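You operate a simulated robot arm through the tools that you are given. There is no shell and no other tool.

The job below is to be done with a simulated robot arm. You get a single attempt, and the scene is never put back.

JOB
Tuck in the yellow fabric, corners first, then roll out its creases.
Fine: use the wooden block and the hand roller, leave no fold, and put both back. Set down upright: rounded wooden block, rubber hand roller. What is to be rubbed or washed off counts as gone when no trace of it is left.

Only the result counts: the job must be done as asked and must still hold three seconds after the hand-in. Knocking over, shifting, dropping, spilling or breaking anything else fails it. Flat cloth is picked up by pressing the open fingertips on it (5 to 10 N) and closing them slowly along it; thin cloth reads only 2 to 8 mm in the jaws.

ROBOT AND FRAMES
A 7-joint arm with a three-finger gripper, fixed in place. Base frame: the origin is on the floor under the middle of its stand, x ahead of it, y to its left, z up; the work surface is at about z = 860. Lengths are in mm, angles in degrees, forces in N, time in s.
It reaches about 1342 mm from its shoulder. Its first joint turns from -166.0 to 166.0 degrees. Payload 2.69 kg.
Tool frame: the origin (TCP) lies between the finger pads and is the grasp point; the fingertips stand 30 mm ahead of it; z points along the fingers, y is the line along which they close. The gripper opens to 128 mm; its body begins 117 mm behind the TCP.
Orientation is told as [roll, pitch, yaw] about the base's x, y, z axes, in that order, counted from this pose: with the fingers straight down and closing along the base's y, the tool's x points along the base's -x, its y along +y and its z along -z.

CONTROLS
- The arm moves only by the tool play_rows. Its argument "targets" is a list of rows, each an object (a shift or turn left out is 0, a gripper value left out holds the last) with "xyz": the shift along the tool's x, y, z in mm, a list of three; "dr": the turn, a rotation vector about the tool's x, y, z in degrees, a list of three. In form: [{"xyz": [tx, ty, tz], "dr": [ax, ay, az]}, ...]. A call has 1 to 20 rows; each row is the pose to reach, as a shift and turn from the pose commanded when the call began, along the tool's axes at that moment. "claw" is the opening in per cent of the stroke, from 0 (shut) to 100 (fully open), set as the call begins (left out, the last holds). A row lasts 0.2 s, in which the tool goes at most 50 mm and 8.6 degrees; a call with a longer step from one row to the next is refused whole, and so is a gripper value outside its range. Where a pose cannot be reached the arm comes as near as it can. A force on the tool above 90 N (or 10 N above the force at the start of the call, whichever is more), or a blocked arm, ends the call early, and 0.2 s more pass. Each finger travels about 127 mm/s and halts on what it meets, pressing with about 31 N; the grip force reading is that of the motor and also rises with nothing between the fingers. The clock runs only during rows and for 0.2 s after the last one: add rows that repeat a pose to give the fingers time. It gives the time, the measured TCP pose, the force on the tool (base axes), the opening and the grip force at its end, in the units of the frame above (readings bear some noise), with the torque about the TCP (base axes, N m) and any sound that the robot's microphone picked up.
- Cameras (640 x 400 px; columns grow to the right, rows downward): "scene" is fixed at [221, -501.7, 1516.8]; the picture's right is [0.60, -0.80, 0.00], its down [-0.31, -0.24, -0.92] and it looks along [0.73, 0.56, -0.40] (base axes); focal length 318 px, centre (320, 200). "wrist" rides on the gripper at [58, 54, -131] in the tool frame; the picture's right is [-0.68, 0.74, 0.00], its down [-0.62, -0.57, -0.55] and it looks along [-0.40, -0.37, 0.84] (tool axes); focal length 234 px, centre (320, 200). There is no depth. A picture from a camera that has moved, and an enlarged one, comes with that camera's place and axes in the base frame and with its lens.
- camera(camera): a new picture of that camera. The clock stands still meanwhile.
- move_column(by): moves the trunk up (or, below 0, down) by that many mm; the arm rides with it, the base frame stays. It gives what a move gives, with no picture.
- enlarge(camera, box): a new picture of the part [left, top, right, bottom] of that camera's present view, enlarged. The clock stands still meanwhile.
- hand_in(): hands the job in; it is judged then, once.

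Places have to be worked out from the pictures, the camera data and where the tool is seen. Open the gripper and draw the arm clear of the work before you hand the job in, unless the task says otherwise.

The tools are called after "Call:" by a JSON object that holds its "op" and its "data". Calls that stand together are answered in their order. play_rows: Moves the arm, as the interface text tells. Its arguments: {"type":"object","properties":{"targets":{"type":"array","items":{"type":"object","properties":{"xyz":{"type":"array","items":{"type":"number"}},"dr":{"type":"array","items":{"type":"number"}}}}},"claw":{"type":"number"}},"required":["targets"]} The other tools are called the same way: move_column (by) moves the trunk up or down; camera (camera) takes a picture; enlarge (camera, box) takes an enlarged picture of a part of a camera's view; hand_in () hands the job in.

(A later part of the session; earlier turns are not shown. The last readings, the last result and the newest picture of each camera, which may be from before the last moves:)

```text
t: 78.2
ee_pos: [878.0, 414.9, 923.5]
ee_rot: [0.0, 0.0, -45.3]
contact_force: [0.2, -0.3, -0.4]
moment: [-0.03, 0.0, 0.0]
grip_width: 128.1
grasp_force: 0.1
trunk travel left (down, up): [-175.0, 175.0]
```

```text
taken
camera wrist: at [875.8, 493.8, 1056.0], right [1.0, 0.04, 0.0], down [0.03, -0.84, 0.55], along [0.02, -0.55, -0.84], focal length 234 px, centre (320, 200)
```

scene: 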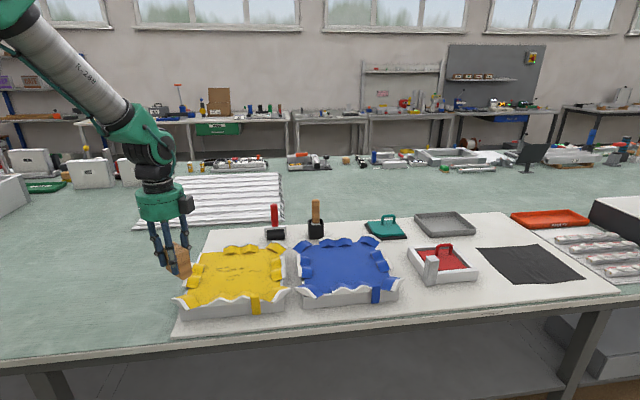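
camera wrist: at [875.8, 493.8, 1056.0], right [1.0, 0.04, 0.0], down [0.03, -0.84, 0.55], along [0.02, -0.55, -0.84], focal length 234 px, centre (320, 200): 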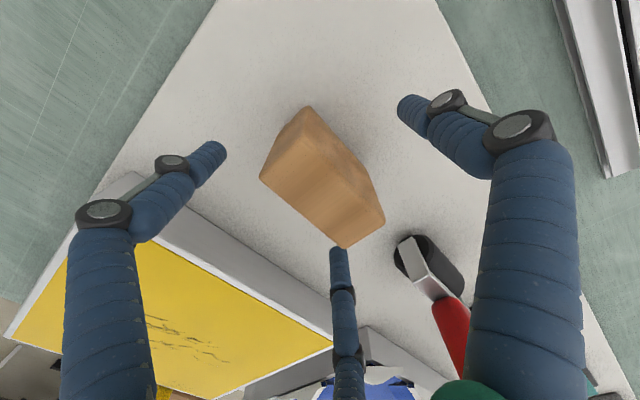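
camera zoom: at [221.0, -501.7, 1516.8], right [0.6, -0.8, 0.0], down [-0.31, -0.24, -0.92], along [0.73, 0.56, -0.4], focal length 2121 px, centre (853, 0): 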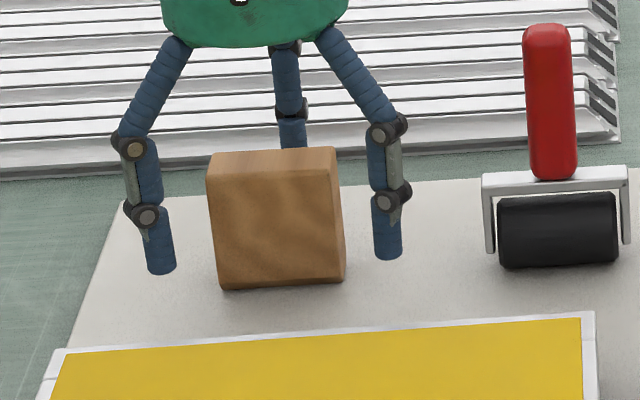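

The block stands upright within about 1 mm of where it was, matching its original pixel corners. I rise and move above the roller handle at about (990, 307).

Call:
{"op": "play_rows", "data": {"targets": [{"xyz": [0, 0, -30]}, {"xyz": [0, 0, -70]}, {"xyz": [0, 0, -110]}, {"xyz": [0, 0, -150]}, {"xyz": [0, 0, -187]}, {"xyz": [-39, 0.9, -187]}, {"xyz": [-78, 1.8, -187]}, {"xyz": [-117, 2.7, -187]}, {"xyz": [-155.5, 3.6, -187]}, {"xyz": [-155.5, 3.6, -187]}], "claw": 100}}

Call:
{"op": "camera", "data": {"camera": "wrist"}}

Call:
{"op": "enlarge", "data": {"camera": "wrist", "box": [240, 90, 400, 250]}}

Call:
{"op": "enlarge", "data": {"camera": "scene", "box": [220, 130, 340, 250]}}

```text
t: 80.4
ee_pos: [990.1, 305.3, 1109.5]
ee_rot: [0.0, 0.1, -45.3]
contact_force: [0.1, -1.0, -0.2]
moment: [0.04, 0.04, 0.03]
grip_width: 127.9
grasp_force: 0.1
trunk travel left (down, up): [-175.0, 175.0]
```

```text
taken
camera wrist: at [987.2, 384.8, 1241.8], right [1.0, 0.04, 0.0], down [0.03, -0.84, 0.55], along [0.02, -0.55, -0.84], focal length 234 px, centre (320, 200)
```

wrist: 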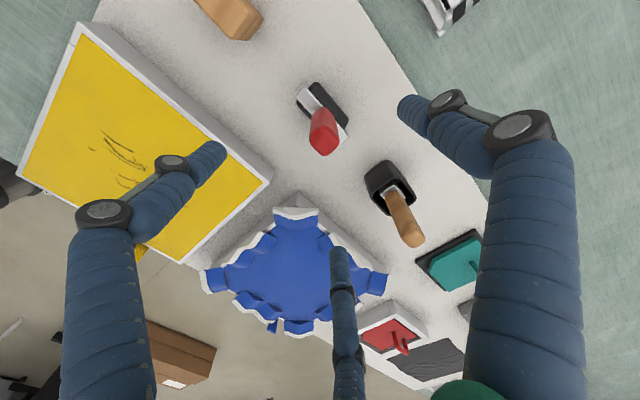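

```text
2.50 times, centred on (320, 170) of wrist
camera zoom: at [987.2, 384.8, 1241.8], right [1.0, 0.04, 0.0], down [0.03, -0.84, 0.55], along [0.02, -0.55, -0.84], focal length 585 px, centre (320, 275)
```

zoom: 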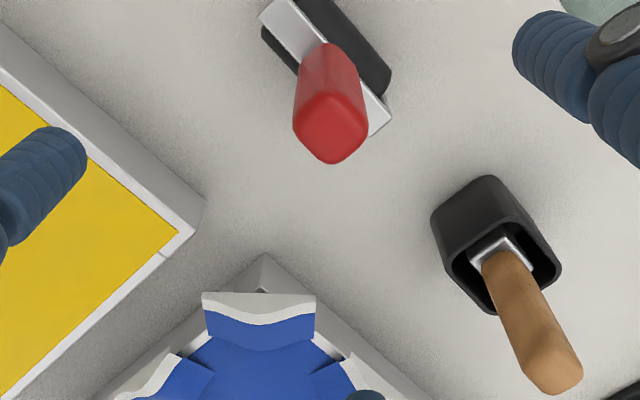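

```text
3.33 times, centred on (280, 190) of scene
camera zoom: at [221.0, -501.7, 1516.8], right [0.6, -0.8, 0.0], down [-0.31, -0.24, -0.92], along [0.73, 0.56, -0.4], focal length 1060 px, centre (453, 233)
```

zoom: 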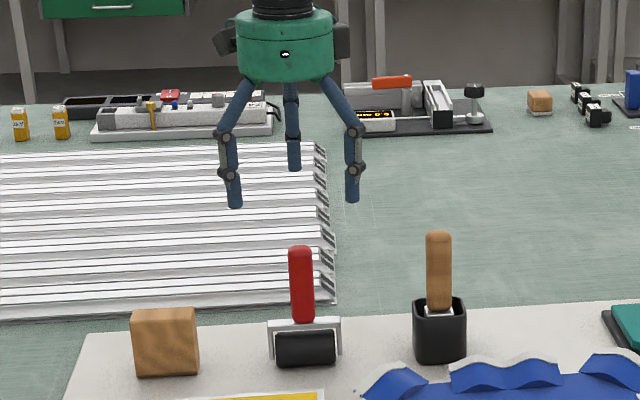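

The handle axis comes out at about (991, 309). I shift 3–4 mm and descend to z ≈ 980, which keeps the fingertips about 20 mm above the frame bar.

Call:
{"op": "play_rows", "data": {"targets": [{"xyz": [2, 3.2, 20]}, {"xyz": [2, 3.2, 55]}, {"xyz": [2, 3.2, 90]}, {"xyz": [2, 3.2, 115]}, {"xyz": [2, 3.2, 129]}, {"xyz": [2, 3.2, 129]}], "claw": 100}}

Call:
{"op": "enlarge", "data": {"camera": "wrist", "box": [200, 40, 440, 280]}}

Call:
{"op": "enlarge", "data": {"camera": "scene", "box": [220, 150, 340, 250]}}

```text
t: 81.8
ee_pos: [992.1, 309.4, 980.9]
ee_rot: [0.0, 0.0, -45.3]
contact_force: [0.3, 0.3, -0.7]
moment: [-0.01, 0.01, 0.0]
grip_width: 128.1
grasp_force: 0.0
trunk travel left (down, up): [-175.0, 175.0]
```

```text
1.67 times, centred on (320, 160) of wrist
camera zoom: at [989.6, 388.3, 1114.1], right [1.0, 0.04, 0.0], down [0.03, -0.84, 0.55], along [0.02, -0.55, -0.84], focal length 390 px, centre (320, 267)
```

zoom: 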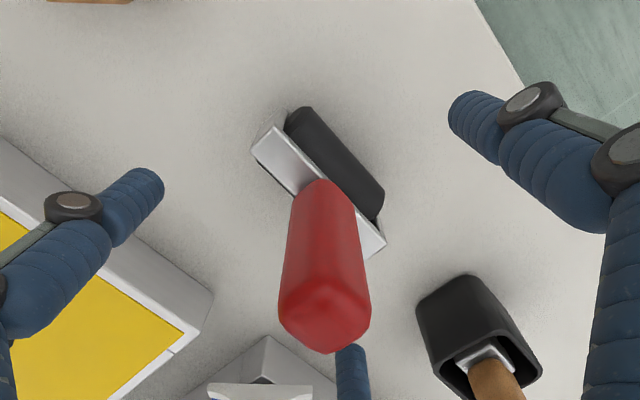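

```text
4.00 times, centred on (280, 200) of scene
camera zoom: at [221.0, -501.7, 1516.8], right [0.6, -0.8, 0.0], down [-0.31, -0.24, -0.92], along [0.73, 0.56, -0.4], focal length 1272 px, centre (480, 200)
```

zoom: 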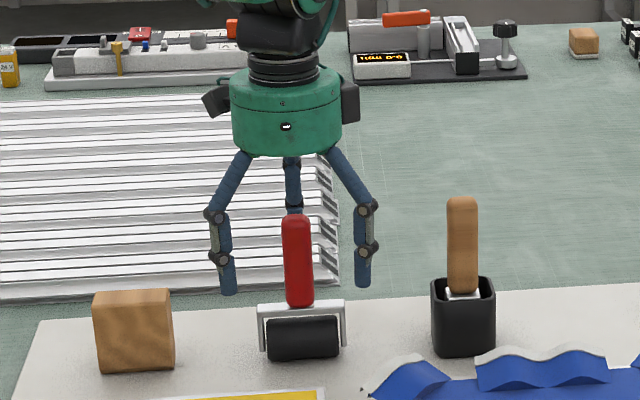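

The handle is slightly off toward +e2 (the trays' long direction, pointing right), so I shift 2.5 mm and close in two stages.

Call:
{"op": "play_rows", "data": {"targets": [{"xyz": [-2.5, 0, 0]}, {"xyz": [-2.5, 0, 0]}, {"xyz": [-2.5, 0, 0]}, {"xyz": [-2.5, 0, 0]}], "claw": 38}}

Call:
{"op": "enlarge", "data": {"camera": "wrist", "box": [200, 40, 440, 280]}}

Call:
{"op": "enlarge", "data": {"camera": "scene", "box": [240, 170, 320, 250]}}

```text
t: 82.8
ee_pos: [992.7, 306.6, 981.5]
ee_rot: [0.0, 0.0, -45.3]
contact_force: [0.2, -0.1, -1.0]
moment: [0.0, -0.01, 0.01]
grip_width: 48.5
grasp_force: 0.1
trunk travel left (down, up): [-175.0, 175.0]
```

```text
1.67 times, centred on (320, 160) of wrist
camera zoom: at [991.0, 386.5, 1114.5], right [1.0, 0.04, 0.0], down [0.03, -0.84, 0.55], along [0.02, -0.55, -0.84], focal length 390 px, centre (320, 267)
```

zoom: 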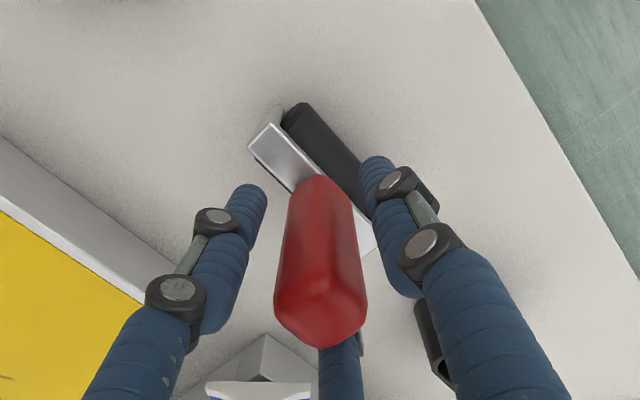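

```text
5.00 times, centred on (280, 210) of scene
camera zoom: at [221.0, -501.7, 1516.8], right [0.6, -0.8, 0.0], down [-0.31, -0.24, -0.92], along [0.73, 0.56, -0.4], focal length 1590 px, centre (520, 150)
```

zoom: 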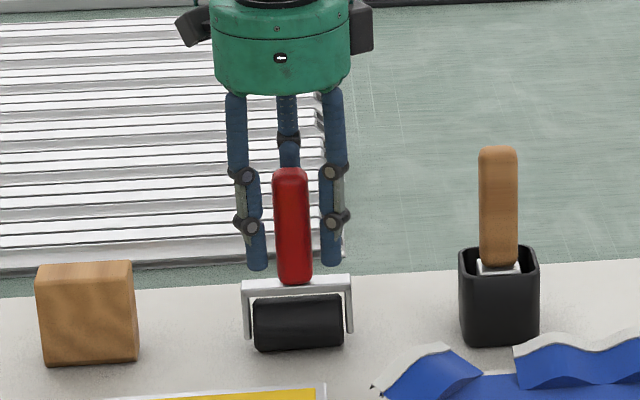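

Nearly centred. I shift 3 mm along tool y, away from the single finger's contact side, and close fully.

Call:
{"op": "play_rows", "data": {"targets": [{"xyz": [0, 3, 0]}, {"xyz": [0, 3, 0]}], "claw": 38}}

Call:
{"op": "play_rows", "data": {"targets": [{"xyz": [0, 0, 0]}, {"xyz": [0, 0, 0]}, {"xyz": [0, 0, 0]}, {"xyz": [0, 0, 0]}], "claw": 0}}

Call:
{"op": "enlarge", "data": {"camera": "wrist", "box": [200, 40, 440, 280]}}

Call:
{"op": "enlarge", "data": {"camera": "scene", "box": [240, 170, 320, 250]}}

```text
t: 83.4
ee_pos: [995.6, 309.4, 982.4]
ee_rot: [0.0, 0.0, -45.3]
contact_force: [-0.2, -0.3, -0.1]
moment: [0.01, 0.05, 0.0]
grip_width: 48.6
grasp_force: 0.0
trunk travel left (down, up): [-175.0, 175.0]
```

```text
t: 84.4
ee_pos: [995.6, 309.6, 981.3]
ee_rot: [0.1, 0.1, -45.3]
contact_force: [-0.5, -1.1, 0.8]
moment: [-0.03, 0.09, 0.02]
grip_width: 33.5
grasp_force: 30.8
trunk travel left (down, up): [-175.0, 175.0]
```

```text
1.67 times, centred on (320, 160) of wrist
camera zoom: at [992.9, 388.7, 1114.8], right [1.0, 0.04, 0.0], down [0.03, -0.84, 0.55], along [0.02, -0.55, -0.84], focal length 390 px, centre (320, 267)
```

zoom: 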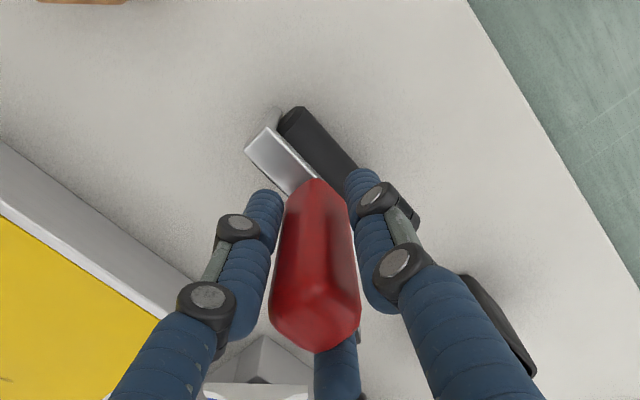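

```text
5.00 times, centred on (280, 210) of scene
camera zoom: at [221.0, -501.7, 1516.8], right [0.6, -0.8, 0.0], down [-0.31, -0.24, -0.92], along [0.73, 0.56, -0.4], focal length 1590 px, centre (520, 150)
```

zoom: 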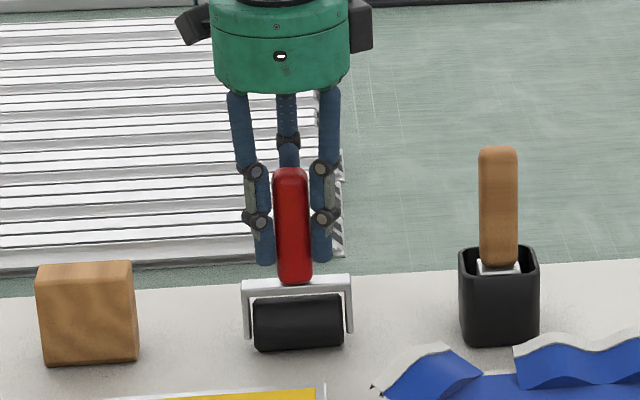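

The roller handle is held (33.5 mm, 31 N) and the roller didn't move. I lift it and carry it over the tray's left-rear crease lane, with its axis parallel to the front edge.

Call:
{"op": "play_rows", "data": {"targets": [{"xyz": [0, 0, -10]}, {"xyz": [0, 0, -35]}, {"xyz": [0, 0, -70]}, {"xyz": [0, 0, -110]}, {"xyz": [0, 0, -110]}]}}

Call:
{"op": "play_rows", "data": {"targets": [{"xyz": [24.7, -27.4, 0]}, {"xyz": [49.4, -54.8, 0]}, {"xyz": [74, -82.2, 0]}, {"xyz": [98.7, -109.6, 0]}, {"xyz": [123.4, -137, 0]}, {"xyz": [148.1, -164.4, 0]}, {"xyz": [172.8, -191.8, 0]}, {"xyz": [172.8, -191.8, 0]}]}}

Call:
{"op": "camera", "data": {"camera": "wrist"}}

Call:
{"op": "enlarge", "data": {"camera": "scene", "box": [160, 140, 320, 300]}}

```text
t: 85.6
ee_pos: [995.4, 307.7, 1094.3]
ee_rot: [0.0, 0.0, -45.3]
contact_force: [-0.3, 0.0, -1.2]
moment: [-0.02, -0.08, -0.01]
grip_width: 33.4
grasp_force: 31.0
trunk travel left (down, up): [-175.0, 175.0]
```

```text
t: 87.4
ee_pos: [736.1, 294.4, 1089.0]
ee_rot: [0.0, 0.0, -45.3]
contact_force: [0.2, -0.9, -1.1]
moment: [0.01, -0.06, 0.0]
grip_width: 33.1
grasp_force: 30.4
trunk travel left (down, up): [-175.0, 175.0]
```

```text
taken
camera wrist: at [734.8, 374.0, 1221.9], right [1.0, 0.04, 0.0], down [0.03, -0.84, 0.55], along [0.02, -0.55, -0.84], focal length 234 px, centre (320, 200)
```

wrist: 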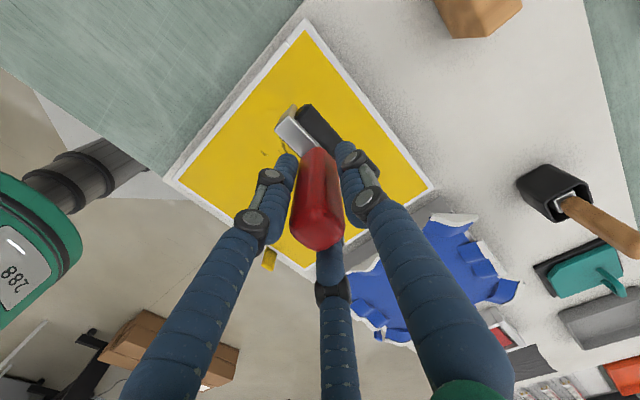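

```text
2.50 times, centred on (240, 220) of scene
camera zoom: at [221.0, -501.7, 1516.8], right [0.6, -0.8, 0.0], down [-0.31, -0.24, -0.92], along [0.73, 0.56, -0.4], focal length 795 px, centre (520, 150)
```

zoom: 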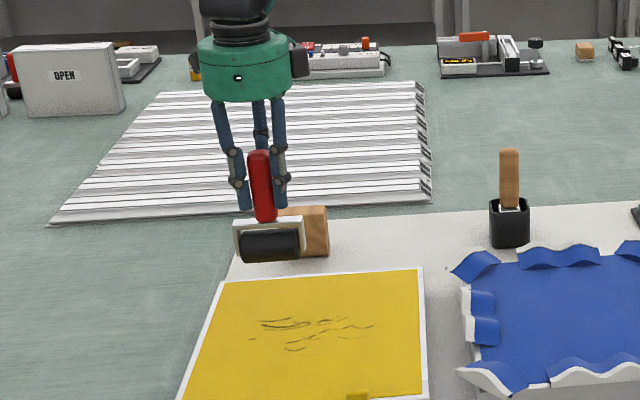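

The roller is held upright. I lower it toward the pad, expecting contact near TCP z 1027.

Call:
{"op": "play_rows", "data": {"targets": [{"xyz": [0, 0, 20]}, {"xyz": [0, 0, 40]}, {"xyz": [0, 0, 55]}, {"xyz": [0, 0, 55]}]}}

Call:
{"op": "enlarge", "data": {"camera": "scene", "box": [180, 190, 300, 300]}}

Call:
{"op": "play_rows", "data": {"targets": [{"xyz": [0, 0, 1.5]}, {"xyz": [0, 0, 3]}, {"xyz": [0, 0, 3]}]}}

Call:
{"op": "play_rows", "data": {"targets": [{"xyz": [0, 0, 1]}, {"xyz": [0, 0, 2]}, {"xyz": [0, 0, 2]}]}}

```text
t: 88.4
ee_pos: [738.6, 296.4, 1036.7]
ee_rot: [0.0, 0.0, -45.3]
contact_force: [-0.8, 0.5, -2.2]
moment: [0.0, -0.01, 0.01]
grip_width: 33.1
grasp_force: 31.2
trunk travel left (down, up): [-175.0, 175.0]
```

```text
3.64 times, centred on (240, 245) of scene
camera zoom: at [221.0, -501.7, 1516.8], right [0.6, -0.8, 0.0], down [-0.31, -0.24, -0.92], along [0.73, 0.56, -0.4], focal length 1157 px, centre (611, 36)
```

zoom: 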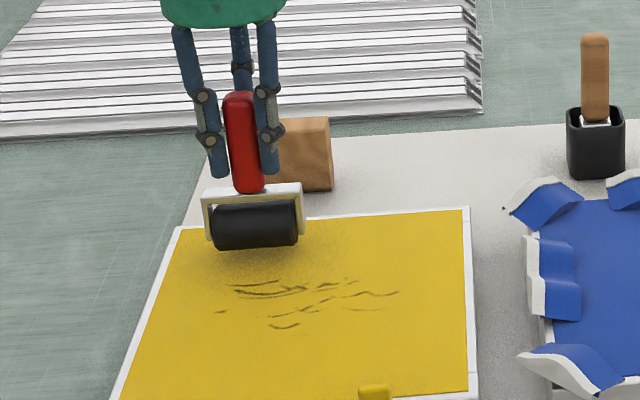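

```text
t: 89.2
ee_pos: [738.3, 296.7, 1033.6]
ee_rot: [0.1, -0.1, -45.3]
contact_force: [0.2, -0.1, -2.6]
moment: [-0.01, 0.0, -0.01]
grip_width: 33.1
grasp_force: 31.3
trunk travel left (down, up): [-175.0, 175.0]
```

```text
t: 90.0
ee_pos: [738.6, 297.2, 1030.5]
ee_rot: [0.0, 0.0, -45.3]
contact_force: [0.7, -0.7, -3.1]
moment: [0.0, -0.01, 0.0]
grip_width: 33.5
grasp_force: 31.4
trunk travel left (down, up): [-175.0, 175.0]
```

Not touching yet. I continue in small steps.

Call:
{"op": "play_rows", "data": {"targets": [{"xyz": [0, 0, 1]}, {"xyz": [0, 0, 2]}, {"xyz": [0, 0, 2]}]}}

Call:
{"op": "play_rows", "data": {"targets": [{"xyz": [0, 0, 1]}, {"xyz": [0, 0, 2]}, {"xyz": [0, 0, 2]}]}}

Call:
{"op": "play_rows", "data": {"targets": [{"xyz": [0, 0, 0.5]}, {"xyz": [0, 0, 1]}, {"xyz": [0, 0, 1]}]}}

```text
t: 90.8
ee_pos: [738.1, 298.1, 1028.6]
ee_rot: [0.1, 0.0, -45.3]
contact_force: [1.0, 0.2, -1.9]
moment: [0.01, 0.04, 0.01]
grip_width: 33.4
grasp_force: 30.7
trunk travel left (down, up): [-175.0, 175.0]
```

```text
t: 91.6
ee_pos: [738.2, 296.7, 1027.6]
ee_rot: [0.0, 0.1, -45.3]
contact_force: [0.0, -0.6, -2.8]
moment: [-0.03, -0.01, -0.01]
grip_width: 33.2
grasp_force: 31.0
trunk travel left (down, up): [-175.0, 175.0]
```

```text
t: 92.4
ee_pos: [738.4, 298.8, 1027.1]
ee_rot: [0.0, 0.0, -45.3]
contact_force: [-1.9, 1.1, 6.2]
moment: [-0.01, 0.16, -0.01]
grip_width: 33.3
grasp_force: 31.3
trunk travel left (down, up): [-175.0, 175.0]
```

The roller is on the pad (6 N). I add about 1 mm of pressure and roll slowly toward the front, 150 mm, along tool -y.

Call:
{"op": "play_rows", "data": {"targets": [{"xyz": [0, 0, 1]}, {"xyz": [0, -5, 1]}, {"xyz": [0, -14, 1]}, {"xyz": [0, -24, 1]}, {"xyz": [0, -34, 1]}, {"xyz": [0, -44, 1]}]}}

Call:
{"op": "enlarge", "data": {"camera": "scene", "box": [180, 190, 300, 300]}}

```text
t: 93.8
ee_pos: [706.5, 265.8, 1027.0]
ee_rot: [-0.1, 0.0, -45.2]
contact_force: [0.7, 0.1, 15.0]
moment: [-0.06, -0.01, -0.03]
grip_width: 33.3
grasp_force: 31.1
trunk travel left (down, up): [-175.0, 175.0]
```

```text
3.64 times, centred on (240, 245) of scene
camera zoom: at [221.0, -501.7, 1516.8], right [0.6, -0.8, 0.0], down [-0.31, -0.24, -0.92], along [0.73, 0.56, -0.4], focal length 1157 px, centre (611, 36)
```

zoom: 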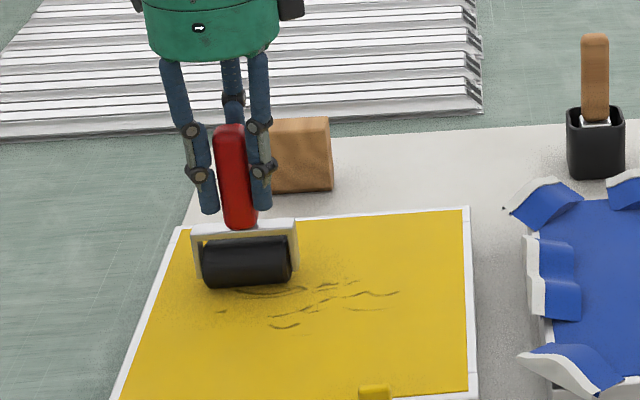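

It rolls freely at 15 N with no drag. I continue the stroke to the front.

Call:
{"op": "play_rows", "data": {"targets": [{"xyz": [0, -10, 0]}, {"xyz": [0, -20, 0]}, {"xyz": [0, -30, 0]}, {"xyz": [0, -40, 0]}, {"xyz": [0, -50, 0]}, {"xyz": [0, -60, 0]}, {"xyz": [0, -70, 0]}, {"xyz": [0, -80, 0]}, {"xyz": [0, -90, 0]}, {"xyz": [0, -100, 0]}, {"xyz": [0, -110, 0]}]}}

Call:
{"op": "enlarge", "data": {"camera": "scene", "box": [160, 200, 300, 320]}}

```text
t: 96.2
ee_pos: [627.9, 188.8, 1025.1]
ee_rot: [0.0, -0.1, -45.3]
contact_force: [5.7, 1.8, 30.6]
moment: [0.11, -0.26, -0.01]
grip_width: 33.4
grasp_force: 31.3
trunk travel left (down, up): [-175.0, 175.0]
```

```text
3.33 times, centred on (230, 260) of scene
camera zoom: at [221.0, -501.7, 1516.8], right [0.6, -0.8, 0.0], down [-0.31, -0.24, -0.92], along [0.73, 0.56, -0.4], focal length 1060 px, centre (620, 0)
```

zoom: 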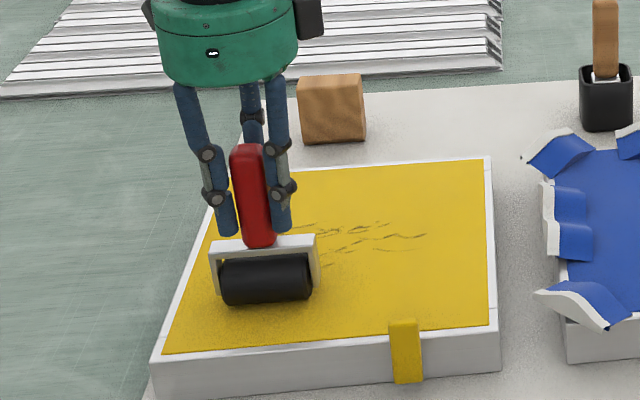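

Stroke done at up to 30 N. I roll back along the same lane.

Call:
{"op": "play_rows", "data": {"targets": [{"xyz": [0, 10, -0.5]}, {"xyz": [0, 20, -0.5]}, {"xyz": [0, 30, -0.5]}, {"xyz": [0, 40, -0.5]}, {"xyz": [0, 50, -0.5]}, {"xyz": [0, 60, -0.5]}, {"xyz": [0, 70, -0.5]}, {"xyz": [0, 80, -0.5]}, {"xyz": [0, 90, -0.5]}, {"xyz": [0, 100, -0.5]}, {"xyz": [0, 110, -0.5]}, {"xyz": [0, 120, -0.5]}, {"xyz": [0, 130, -0.5]}, {"xyz": [0, 140, -0.5]}, {"xyz": [0, 150, -0.5]}]}}

Call:
{"op": "enlarge", "data": {"camera": "scene", "box": [170, 200, 300, 310]}}

```text
t: 99.4
ee_pos: [734.0, 296.1, 1025.1]
ee_rot: [0.0, 0.0, -45.3]
contact_force: [-1.2, 0.7, -1.6]
moment: [0.01, 0.01, 0.01]
grip_width: 33.1
grasp_force: 31.5
trunk travel left (down, up): [-175.0, 175.0]
```

```text
3.64 times, centred on (235, 255) of scene
camera zoom: at [221.0, -501.7, 1516.8], right [0.6, -0.8, 0.0], down [-0.31, -0.24, -0.92], along [0.73, 0.56, -0.4], focal length 1157 px, centre (629, 0)
```

zoom: 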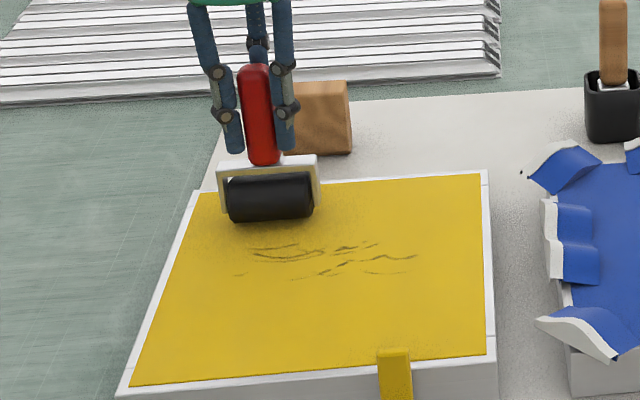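

The front-most crease is gone and others look fainter, but the roller has lost contact (-1.6 N). I look closer at what remains.

Call:
{"op": "enlarge", "data": {"camera": "scene", "box": [200, 235, 300, 300]}}

```text
6.15 times, centred on (250, 268) of scene
camera zoom: at [221.0, -501.7, 1516.8], right [0.6, -0.8, 0.0], down [-0.31, -0.24, -0.92], along [0.73, 0.56, -0.4], focal length 1958 px, centre (751, -215)
```

zoom: 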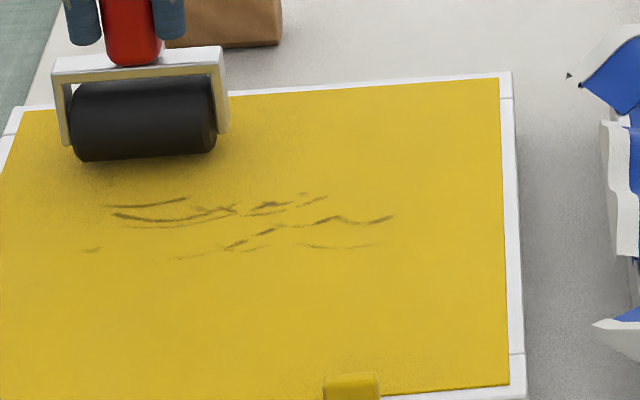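

Rolling at about 15 N only fades the creases; where it reached about 30 N they vanished. I press until about 25 N and roll in shorter segments with force feedback.

Call:
{"op": "play_rows", "data": {"targets": [{"xyz": [0, 0, 1]}, {"xyz": [0, 0, 2]}, {"xyz": [0, 0, 2]}]}}

Call:
{"op": "play_rows", "data": {"targets": [{"xyz": [0, 0, 0.5]}, {"xyz": [0, 0, 1]}, {"xyz": [0, 0, 1]}]}}

```text
t: 100.2
ee_pos: [733.9, 294.9, 1024.6]
ee_rot: [-0.1, -0.1, -45.2]
contact_force: [-1.4, 1.4, 0.9]
moment: [-0.01, 0.07, -0.01]
grip_width: 33.3
grasp_force: 30.7
trunk travel left (down, up): [-175.0, 175.0]
```

```text
t: 101.0
ee_pos: [734.2, 293.4, 1023.9]
ee_rot: [0.1, 0.0, -45.3]
contact_force: [-3.7, 1.9, 10.9]
moment: [-0.14, 0.33, -0.06]
grip_width: 33.3
grasp_force: 30.9
trunk travel left (down, up): [-175.0, 175.0]
```

Contact again at 11 N; the handle has slid about 3 mm up in the grip, which leaves enough clearance. I add 1.2 mm and roll 60 mm across the rear part of the creases.

Call:
{"op": "play_rows", "data": {"targets": [{"xyz": [0, 0, 1.2]}, {"xyz": [0, -8, 1.2]}, {"xyz": [0, -16, 1.2]}, {"xyz": [0, -24, 1.2]}, {"xyz": [0, -32, 1.2]}]}}

Call:
{"op": "play_rows", "data": {"targets": [{"xyz": [0, -8, 0]}, {"xyz": [0, -16, 0]}, {"xyz": [0, -24, 0]}, {"xyz": [0, -32, 0]}]}}

Call:
{"op": "play_rows", "data": {"targets": [{"xyz": [0, -8, 0]}, {"xyz": [0, -16, 0]}, {"xyz": [0, -24, 0]}, {"xyz": [0, -32, 0]}]}}

Call:
{"op": "enlarge", "data": {"camera": "scene", "box": [200, 235, 300, 300]}}

```text
t: 102.2
ee_pos: [712.1, 274.1, 1023.3]
ee_rot: [0.1, -0.1, -45.2]
contact_force: [5.3, 5.8, 31.1]
moment: [0.22, -0.2, -0.04]
grip_width: 33.0
grasp_force: 30.7
trunk travel left (down, up): [-175.0, 175.0]
```

```text
t: 103.2
ee_pos: [686.4, 250.0, 1020.9]
ee_rot: [-0.1, 0.0, -45.3]
contact_force: [1.5, 1.3, 17.9]
moment: [0.04, -0.05, 0.02]
grip_width: 33.2
grasp_force: 30.7
trunk travel left (down, up): [-175.0, 175.0]
```

```text
t: 104.2
ee_pos: [664.9, 228.2, 1020.2]
ee_rot: [-0.1, 0.0, -45.3]
contact_force: [0.4, 0.2, 7.6]
moment: [-0.1, 0.02, 0.01]
grip_width: 33.2
grasp_force: 30.8
trunk travel left (down, up): [-175.0, 175.0]
```

```text
6.15 times, centred on (250, 268) of scene
camera zoom: at [221.0, -501.7, 1516.8], right [0.6, -0.8, 0.0], down [-0.31, -0.24, -0.92], along [0.73, 0.56, -0.4], focal length 1958 px, centre (751, -215)
```

zoom: 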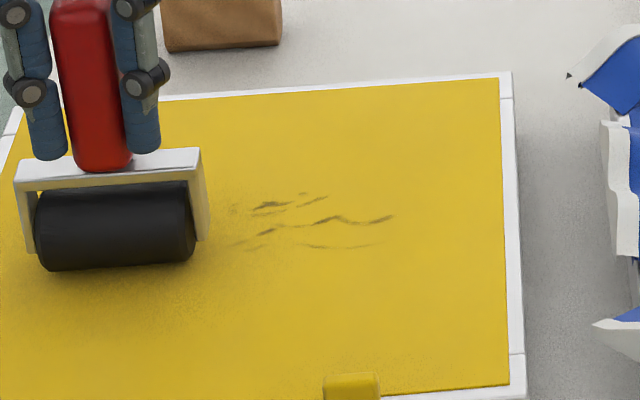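

The left lane's creases are disappearing, and the grip now sits lower on the handle, close to the frame bar. I finish this stroke to the front.

Call:
{"op": "play_rows", "data": {"targets": [{"xyz": [0, 0, 1]}, {"xyz": [0, -8, 1]}, {"xyz": [0, -16, 1]}, {"xyz": [0, -24, 1]}, {"xyz": [0, -32, 1]}]}}

Call:
{"op": "play_rows", "data": {"targets": [{"xyz": [0, 8, 0]}, {"xyz": [0, 16, 0]}, {"xyz": [0, 24, 0]}, {"xyz": [0, 32, 0]}, {"xyz": [0, 40, 0]}, {"xyz": [0, 48, 0]}]}}

Call:
{"op": "enlarge", "data": {"camera": "scene", "box": [180, 225, 300, 310]}}

```text
t: 105.4
ee_pos: [645.2, 205.3, 1020.6]
ee_rot: [0.1, 0.0, -45.3]
contact_force: [1.7, 1.2, 13.8]
moment: [0.03, -0.03, -0.02]
grip_width: 33.3
grasp_force: 31.0
trunk travel left (down, up): [-175.0, 175.0]
```

```text
t: 106.8
ee_pos: [677.9, 237.1, 1021.0]
ee_rot: [-0.1, 0.0, -45.3]
contact_force: [0.0, 0.1, 1.3]
moment: [-0.03, 0.06, -0.02]
grip_width: 33.0
grasp_force: 31.3
trunk travel left (down, up): [-175.0, 175.0]
```

```text
4.71 times, centred on (240, 268) of scene
camera zoom: at [221.0, -501.7, 1516.8], right [0.6, -0.8, 0.0], down [-0.31, -0.24, -0.92], along [0.73, 0.56, -0.4], focal length 1497 px, centre (696, -118)
```

zoom: 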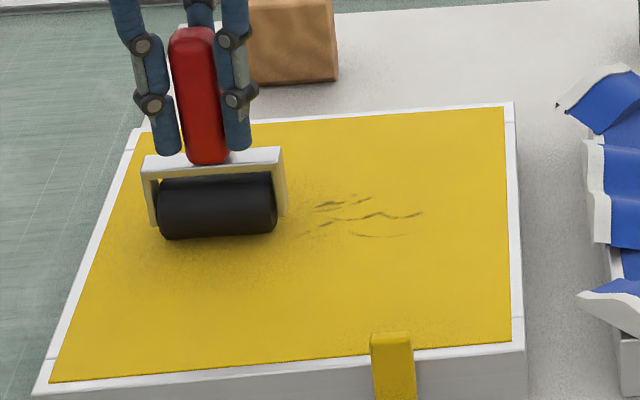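

The left lane is clear. Remaining creases lie at e2 (rightward) about -10 to 80 and e1 (depth) about -20 to 35. I lift 15 mm and shift to the middle lane.

Call:
{"op": "play_rows", "data": {"targets": [{"xyz": [0, 0, -8]}, {"xyz": [0, 0, -16]}, {"xyz": [-20, 16, -16]}, {"xyz": [-40, 33, -16]}, {"xyz": [-60, 49, -16]}, {"xyz": [-79.3, 65.3, -16]}, {"xyz": [-79.3, 65.3, -8]}, {"xyz": [-79.3, 65.3, -3]}, {"xyz": [-79.3, 65.3, -3]}]}}

Call:
{"op": "enlarge", "data": {"camera": "scene", "box": [200, 215, 300, 300]}}

```text
t: 108.8
ee_pos: [777.8, 228.4, 1024.1]
ee_rot: [0.0, 0.1, -45.3]
contact_force: [0.5, 0.5, -2.1]
moment: [-0.06, 0.01, 0.02]
grip_width: 33.2
grasp_force: 30.6
trunk travel left (down, up): [-175.0, 175.0]
```

```text
4.71 times, centred on (250, 258) of scene
camera zoom: at [221.0, -501.7, 1516.8], right [0.6, -0.8, 0.0], down [-0.31, -0.24, -0.92], along [0.73, 0.56, -0.4], focal length 1497 px, centre (649, -71)
```

zoom: 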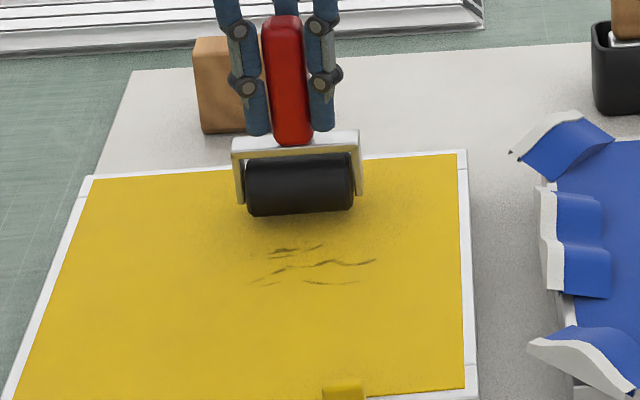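

This lane covers most of the remaining marks. I lower to contact.

Call:
{"op": "play_rows", "data": {"targets": [{"xyz": [0, 0, 1.5]}, {"xyz": [0, 0, 3]}, {"xyz": [0, 0, 3]}]}}

Call:
{"op": "play_rows", "data": {"targets": [{"xyz": [0, 0, 0.7]}, {"xyz": [0, 0, 1.5]}, {"xyz": [0, 0, 1.5]}]}}

```text
t: 109.6
ee_pos: [780.7, 228.2, 1021.9]
ee_rot: [0.1, 0.0, -45.3]
contact_force: [0.2, -0.3, -1.9]
moment: [0.0, -0.01, 0.02]
grip_width: 33.4
grasp_force: 30.8
trunk travel left (down, up): [-175.0, 175.0]
```

```text
t: 110.4
ee_pos: [779.8, 228.5, 1020.5]
ee_rot: [0.1, -0.1, -45.3]
contact_force: [1.4, -2.9, 13.0]
moment: [-0.15, 0.05, 0.05]
grip_width: 33.3
grasp_force: 31.0
trunk travel left (down, up): [-175.0, 175.0]
```

13 N. I add 1 mm and roll toward the front in monitored segments.

Call:
{"op": "play_rows", "data": {"targets": [{"xyz": [0, 0, 1]}, {"xyz": [0, -8, 1]}, {"xyz": [0, -16, 1]}, {"xyz": [0, -24, 1]}, {"xyz": [0, -32, 1]}]}}

Call:
{"op": "play_rows", "data": {"targets": [{"xyz": [0, -8, 0.3]}, {"xyz": [0, -16, 0.3]}, {"xyz": [0, -24, 0.5]}, {"xyz": [0, -32, 0.5]}]}}

Call:
{"op": "play_rows", "data": {"targets": [{"xyz": [0, -8, 0.3]}, {"xyz": [0, -16, 0.3]}, {"xyz": [0, -24, 0.5]}, {"xyz": [0, -32, 0.5]}]}}

Call:
{"op": "enlarge", "data": {"camera": "scene", "box": [200, 215, 300, 300]}}

```text
t: 111.6
ee_pos: [757.3, 206.4, 1020.9]
ee_rot: [0.1, 0.0, -45.3]
contact_force: [5.7, 2.8, 31.6]
moment: [0.17, -0.29, -0.01]
grip_width: 33.1
grasp_force: 30.7
trunk travel left (down, up): [-175.0, 175.0]
```

```text
t: 112.6
ee_pos: [734.0, 182.6, 1018.4]
ee_rot: [0.0, 0.0, -45.3]
contact_force: [3.7, 3.0, 25.1]
moment: [0.19, -0.29, -0.06]
grip_width: 33.1
grasp_force: 31.5
trunk travel left (down, up): [-175.0, 175.0]
```

```text
t: 113.6
ee_pos: [711.2, 160.2, 1017.5]
ee_rot: [0.1, -0.1, -45.3]
contact_force: [5.4, 4.6, 26.7]
moment: [0.36, -0.41, -0.01]
grip_width: 33.3
grasp_force: 30.8
trunk travel left (down, up): [-175.0, 175.0]
```

```text
4.71 times, centred on (250, 258) of scene
camera zoom: at [221.0, -501.7, 1516.8], right [0.6, -0.8, 0.0], down [-0.31, -0.24, -0.92], along [0.73, 0.56, -0.4], focal length 1497 px, centre (649, -71)
```

zoom: 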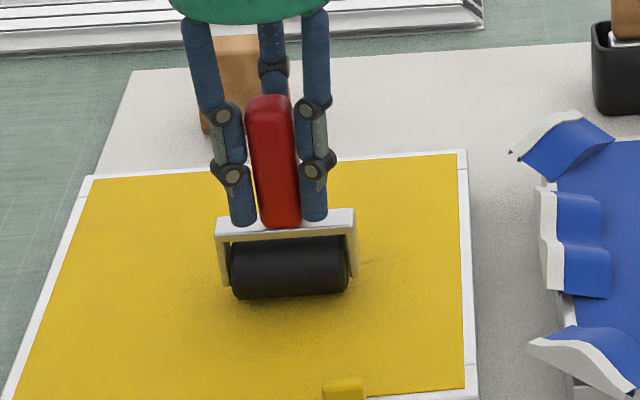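

Most of the marks under this lane are gone. I finish forward, then roll back.

Call:
{"op": "play_rows", "data": {"targets": [{"xyz": [0, -8, 0]}, {"xyz": [0, -16, 0]}, {"xyz": [0, -24, 0]}]}}

Call:
{"op": "play_rows", "data": {"targets": [{"xyz": [0, 8, 0]}, {"xyz": [0, 16, 0]}, {"xyz": [0, 24, 0]}, {"xyz": [0, 32, 0]}, {"xyz": [0, 40, 0]}, {"xyz": [0, 48, 0]}]}}

Call:
{"op": "play_rows", "data": {"targets": [{"xyz": [0, 8, 0]}, {"xyz": [0, 16, 0]}, {"xyz": [0, 24, 0]}, {"xyz": [0, 32, 0]}, {"xyz": [0, 40, 0]}, {"xyz": [0, 48, 0]}, {"xyz": [0, 56, 0]}]}}

Call:
{"op": "enlarge", "data": {"camera": "scene", "box": [200, 225, 300, 310]}}

```text
t: 114.4
ee_pos: [693.2, 144.7, 1017.0]
ee_rot: [-0.1, 0.0, -45.3]
contact_force: [5.5, 4.4, 25.0]
moment: [0.38, -0.48, -0.03]
grip_width: 33.1
grasp_force: 31.1
trunk travel left (down, up): [-175.0, 175.0]
```

```text
t: 115.8
ee_pos: [727.0, 177.7, 1016.7]
ee_rot: [0.0, 0.1, -45.3]
contact_force: [-0.1, 0.2, -2.8]
moment: [0.0, -0.03, 0.01]
grip_width: 33.3
grasp_force: 31.1
trunk travel left (down, up): [-175.0, 175.0]
```

```text
t: 117.4
ee_pos: [768.7, 216.5, 1017.8]
ee_rot: [-0.1, 0.0, -45.3]
contact_force: [-0.5, 0.0, -3.0]
moment: [-0.01, -0.02, -0.02]
grip_width: 33.3
grasp_force: 30.6
trunk travel left (down, up): [-175.0, 175.0]
```

```text
4.71 times, centred on (250, 268) of scene
camera zoom: at [221.0, -501.7, 1516.8], right [0.6, -0.8, 0.0], down [-0.31, -0.24, -0.92], along [0.73, 0.56, -0.4], focal length 1497 px, centre (649, -118)
```

zoom: 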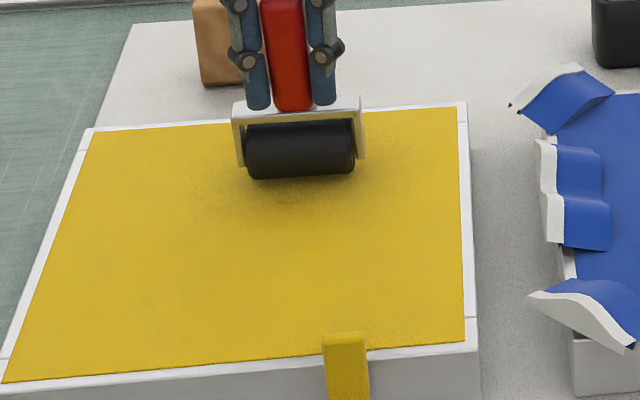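

The creases look gone. I zoom in tightly to look for any remnants.

Call:
{"op": "enlarge", "data": {"camera": "scene", "box": [205, 255, 265, 290]}}

Call:
{"op": "enlarge", "data": {"camera": "scene", "box": [240, 250, 300, 290]}}

Call:
{"op": "enlarge", "data": {"camera": "wrist", "box": [160, 40, 440, 300]}}

```text
10.67 times, centred on (235, 272) of scene
camera zoom: at [221.0, -501.7, 1516.8], right [0.6, -0.8, 0.0], down [-0.31, -0.24, -0.92], along [0.73, 0.56, -0.4], focal length 3393 px, centre (1227, -573)
```

zoom: 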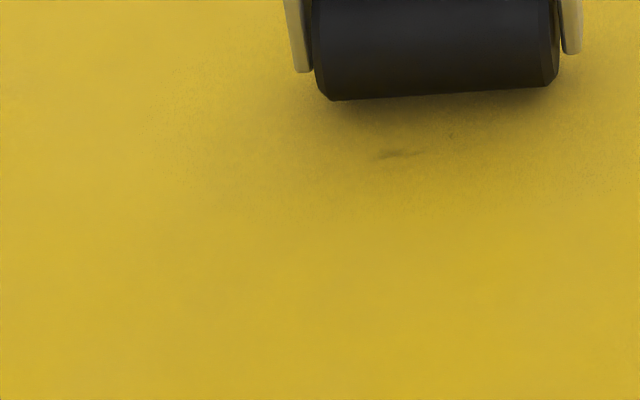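

```text
10.00 times, centred on (270, 270) of scene
camera zoom: at [221.0, -501.7, 1516.8], right [0.6, -0.8, 0.0], down [-0.31, -0.24, -0.92], along [0.73, 0.56, -0.4], focal length 3181 px, centre (820, -500)
```

zoom: 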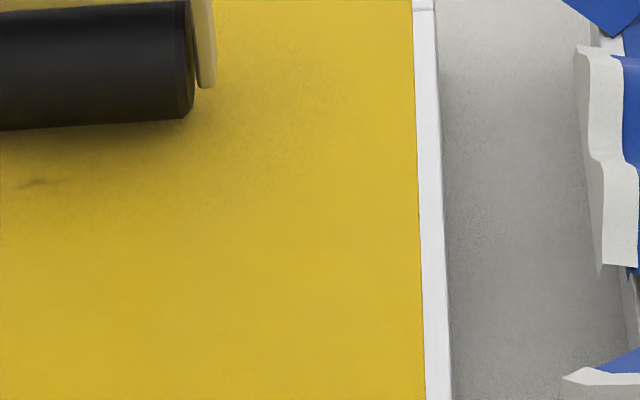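

```text
1.54 times, centred on (300, 170) of wrist
camera zoom: at [766.0, 296.6, 1149.4], right [1.0, 0.04, 0.0], down [0.03, -0.84, 0.55], along [0.02, -0.55, -0.84], focal length 360 px, centre (351, 246)
```

zoom: 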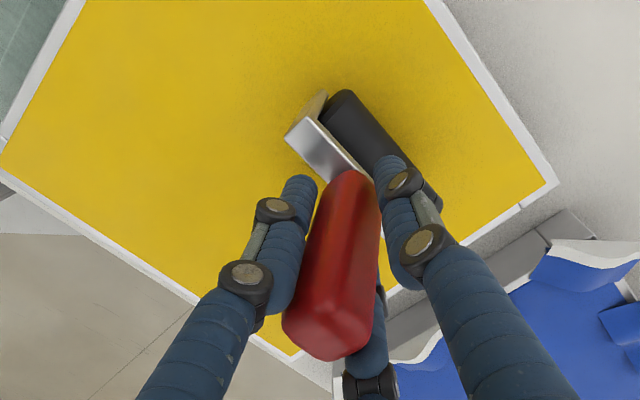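

A faint remnant stays near e1 ≈ 24, e2 ≈ 14, because the return stroke had lost contact. I press down again here and roll over it.

Call:
{"op": "play_rows", "data": {"targets": [{"xyz": [0, 0, 1]}, {"xyz": [0, 0, 2]}, {"xyz": [0, 0, 2]}]}}

Call:
{"op": "play_rows", "data": {"targets": [{"xyz": [0, 0, 0.8]}, {"xyz": [0, 0, 1.5]}, {"xyz": [0, 0, 1.5]}]}}

```text
t: 118.2
ee_pos: [768.4, 216.9, 1017.5]
ee_rot: [0.1, -0.1, -45.4]
contact_force: [-2.2, 2.1, 9.5]
moment: [0.0, 0.14, -0.02]
grip_width: 33.2
grasp_force: 31.1
trunk travel left (down, up): [-175.0, 175.0]
```

```text
t: 119.0
ee_pos: [767.7, 216.8, 1016.4]
ee_rot: [0.2, -0.1, -45.3]
contact_force: [-3.3, -4.8, 26.5]
moment: [-0.41, 0.32, 0.02]
grip_width: 33.2
grasp_force: 31.1
trunk travel left (down, up): [-175.0, 175.0]
```

26 N. I roll slowly over the remnant.

Call:
{"op": "play_rows", "data": {"targets": [{"xyz": [0, -6, 0.2]}, {"xyz": [0, -12, 0.2]}, {"xyz": [0, -18, 0.2]}, {"xyz": [0, -24, 0.4]}, {"xyz": [0, -30, 0.4]}]}}

Call:
{"op": "play_rows", "data": {"targets": [{"xyz": [0, -7, 0.3]}, {"xyz": [0, -14, 0.3]}, {"xyz": [0, -21, 0.5]}, {"xyz": [0, -28, 0.5]}]}}

Call:
{"op": "play_rows", "data": {"targets": [{"xyz": [0, -7, 0.3]}, {"xyz": [0, -14, 0.3]}, {"xyz": [0, -21, 0.5]}, {"xyz": [0, -28, 0.5]}]}}

Call:
{"op": "enlarge", "data": {"camera": "scene", "box": [210, 240, 290, 290]}}

```text
t: 120.2
ee_pos: [746.4, 197.5, 1014.3]
ee_rot: [0.0, -0.1, -45.2]
contact_force: [5.0, 2.7, 23.5]
moment: [0.31, -0.49, 0.02]
grip_width: 33.4
grasp_force: 30.2
trunk travel left (down, up): [-175.0, 175.0]
```

```text
t: 121.2
ee_pos: [728.1, 176.5, 1012.3]
ee_rot: [-0.2, 0.0, -45.4]
contact_force: [2.3, 1.5, 13.6]
moment: [0.18, -0.25, 0.0]
grip_width: 33.4
grasp_force: 31.5
trunk travel left (down, up): [-175.0, 175.0]
```

```text
t: 122.2
ee_pos: [706.7, 157.5, 1012.3]
ee_rot: [-0.1, 0.0, -45.3]
contact_force: [0.7, 0.9, 5.5]
moment: [0.01, -0.1, -0.02]
grip_width: 33.2
grasp_force: 30.7
trunk travel left (down, up): [-175.0, 175.0]
```

```text
8.00 times, centred on (250, 265) of scene
camera zoom: at [221.0, -501.7, 1516.8], right [0.6, -0.8, 0.0], down [-0.31, -0.24, -0.92], along [0.73, 0.56, -0.4], focal length 2545 px, centre (880, -320)
```

zoom: 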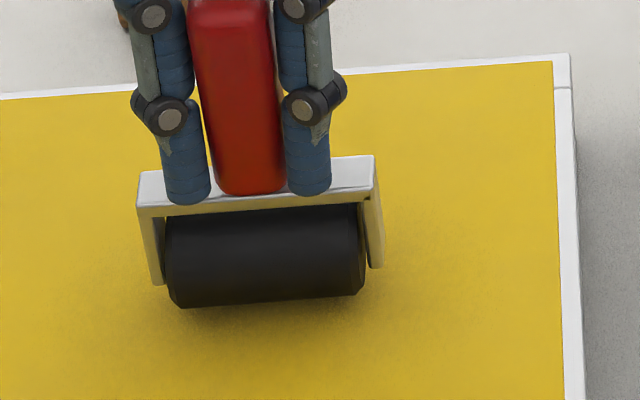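

That lane looks clean. I lift well clear and examine the whole pad, and also how the roller sits in the grip.

Call:
{"op": "play_rows", "data": {"targets": [{"xyz": [0, 0, -15]}, {"xyz": [0, 0, -45]}, {"xyz": [0, 0, -80]}, {"xyz": [0, 0, -120]}, {"xyz": [0, 40, -135]}, {"xyz": [0, 85, -135]}, {"xyz": [0, 130, -135]}, {"xyz": [0, 175, -135]}, {"xyz": [0, 215, -135]}, {"xyz": [0, 215, -135]}]}}

Call:
{"op": "enlarge", "data": {"camera": "scene", "box": [190, 235, 300, 305]}}

Call:
{"op": "enlarge", "data": {"camera": "scene", "box": [200, 130, 340, 240]}}

Call:
{"op": "camera", "data": {"camera": "wrist"}}

```text
t: 124.4
ee_pos: [859.6, 307.3, 1148.5]
ee_rot: [0.0, 0.0, -45.3]
contact_force: [-0.4, -0.2, -3.2]
moment: [-0.06, 0.07, -0.03]
grip_width: 33.2
grasp_force: 31.3
trunk travel left (down, up): [-175.0, 175.0]
```

```text
5.71 times, centred on (245, 270) of scene
camera zoom: at [221.0, -501.7, 1516.8], right [0.6, -0.8, 0.0], down [-0.31, -0.24, -0.92], along [0.73, 0.56, -0.4], focal length 1818 px, centre (749, -200)
```

zoom: 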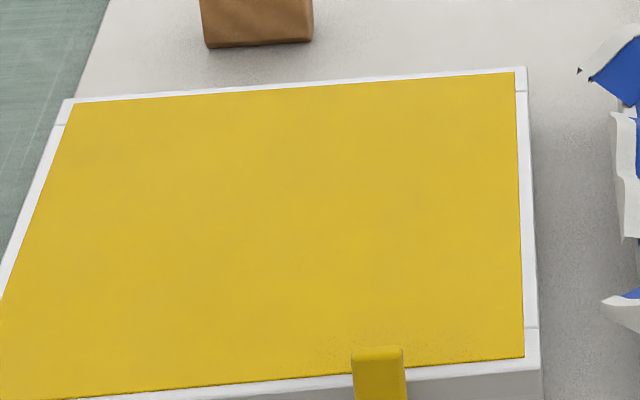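

```text
3.64 times, centred on (270, 185) of scene
camera zoom: at [221.0, -501.7, 1516.8], right [0.6, -0.8, 0.0], down [-0.31, -0.24, -0.92], along [0.73, 0.56, -0.4], focal length 1157 px, centre (502, 254)
```

zoom: 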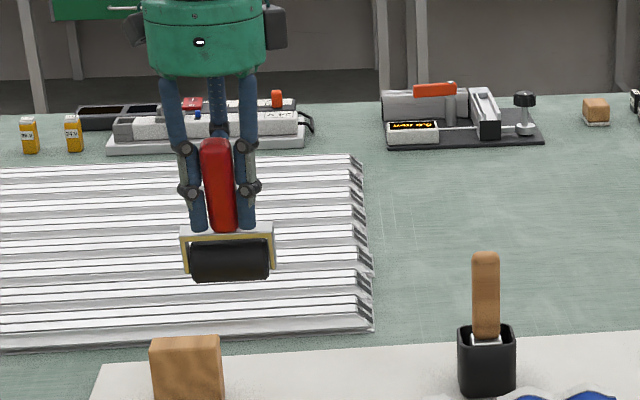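

```text
taken
camera wrist: at [856.6, 386.9, 1280.8], right [1.0, 0.04, 0.0], down [0.03, -0.84, 0.55], along [0.02, -0.55, -0.84], focal length 234 px, centre (320, 200)
```

wrist: 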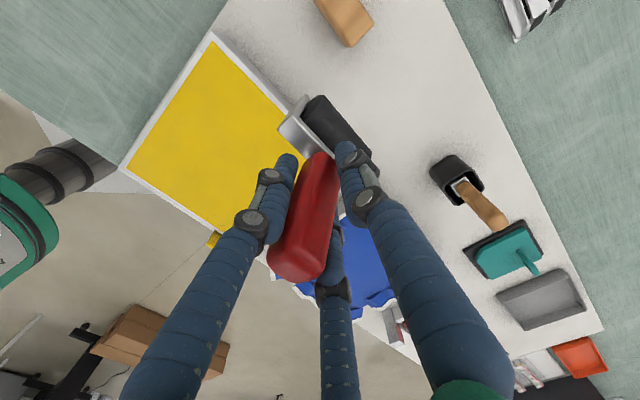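

The pad looks smooth. I zoom tightly over the whole crease area to check for traces.

Call:
{"op": "enlarge", "data": {"camera": "scene", "box": [200, 250, 245, 280]}}

Call:
{"op": "enlarge", "data": {"camera": "scene", "box": [235, 250, 285, 280]}}

Call:
{"op": "enlarge", "data": {"camera": "scene", "box": [185, 275, 285, 325]}}

Call:
{"op": "enlarge", "data": {"camera": "wrist", "box": [120, 30, 300, 240]}}

```text
13.33 times, centred on (222, 265) of scene
camera zoom: at [221.0, -501.7, 1516.8], right [0.6, -0.8, 0.0], down [-0.31, -0.24, -0.92], along [0.73, 0.56, -0.4], focal length 4241 px, centre (1620, -667)
```

zoom: 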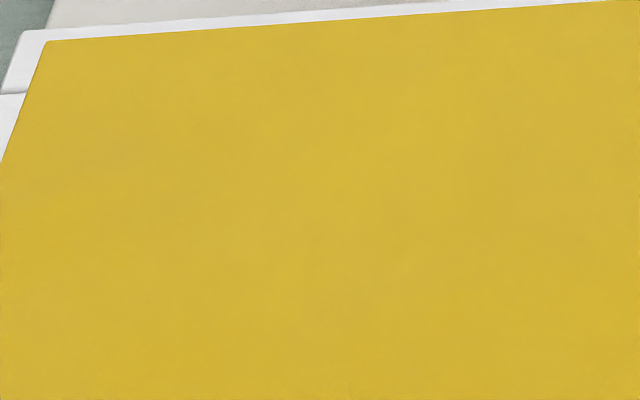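

```text
12.80 times, centred on (260, 265) of scene
camera zoom: at [221.0, -501.7, 1516.8], right [0.6, -0.8, 0.0], down [-0.31, -0.24, -0.92], along [0.73, 0.56, -0.4], focal length 4072 px, centre (1088, -632)
```

zoom: 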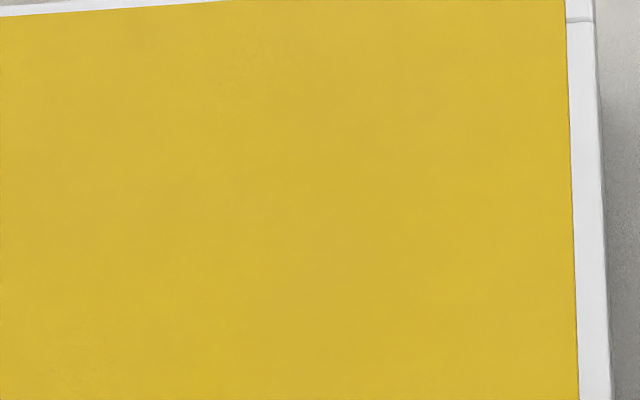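

```text
6.40 times, centred on (235, 300) of scene
camera zoom: at [221.0, -501.7, 1516.8], right [0.6, -0.8, 0.0], down [-0.31, -0.24, -0.92], along [0.73, 0.56, -0.4], focal length 2036 px, centre (864, -440)
```

zoom: 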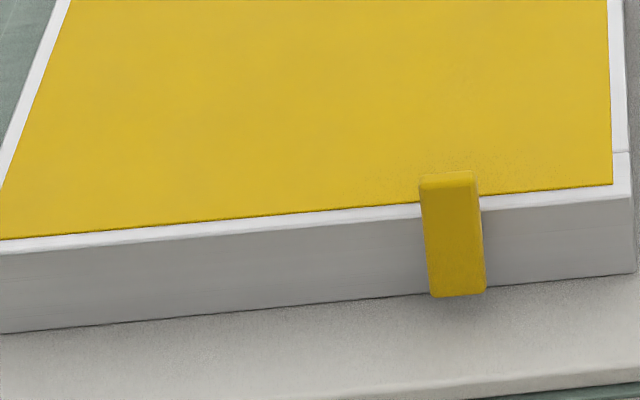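

```text
1.90 times, centred on (210, 135) of wrist
camera zoom: at [856.6, 386.9, 1280.8], right [1.0, 0.04, 0.0], down [0.03, -0.84, 0.55], along [0.02, -0.55, -0.84], focal length 446 px, centre (530, 324)
```

zoom: 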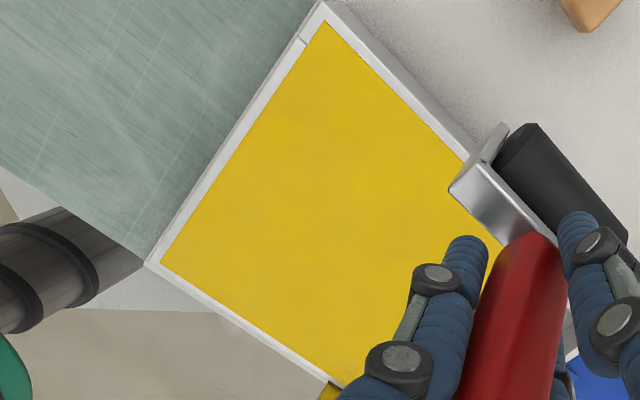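

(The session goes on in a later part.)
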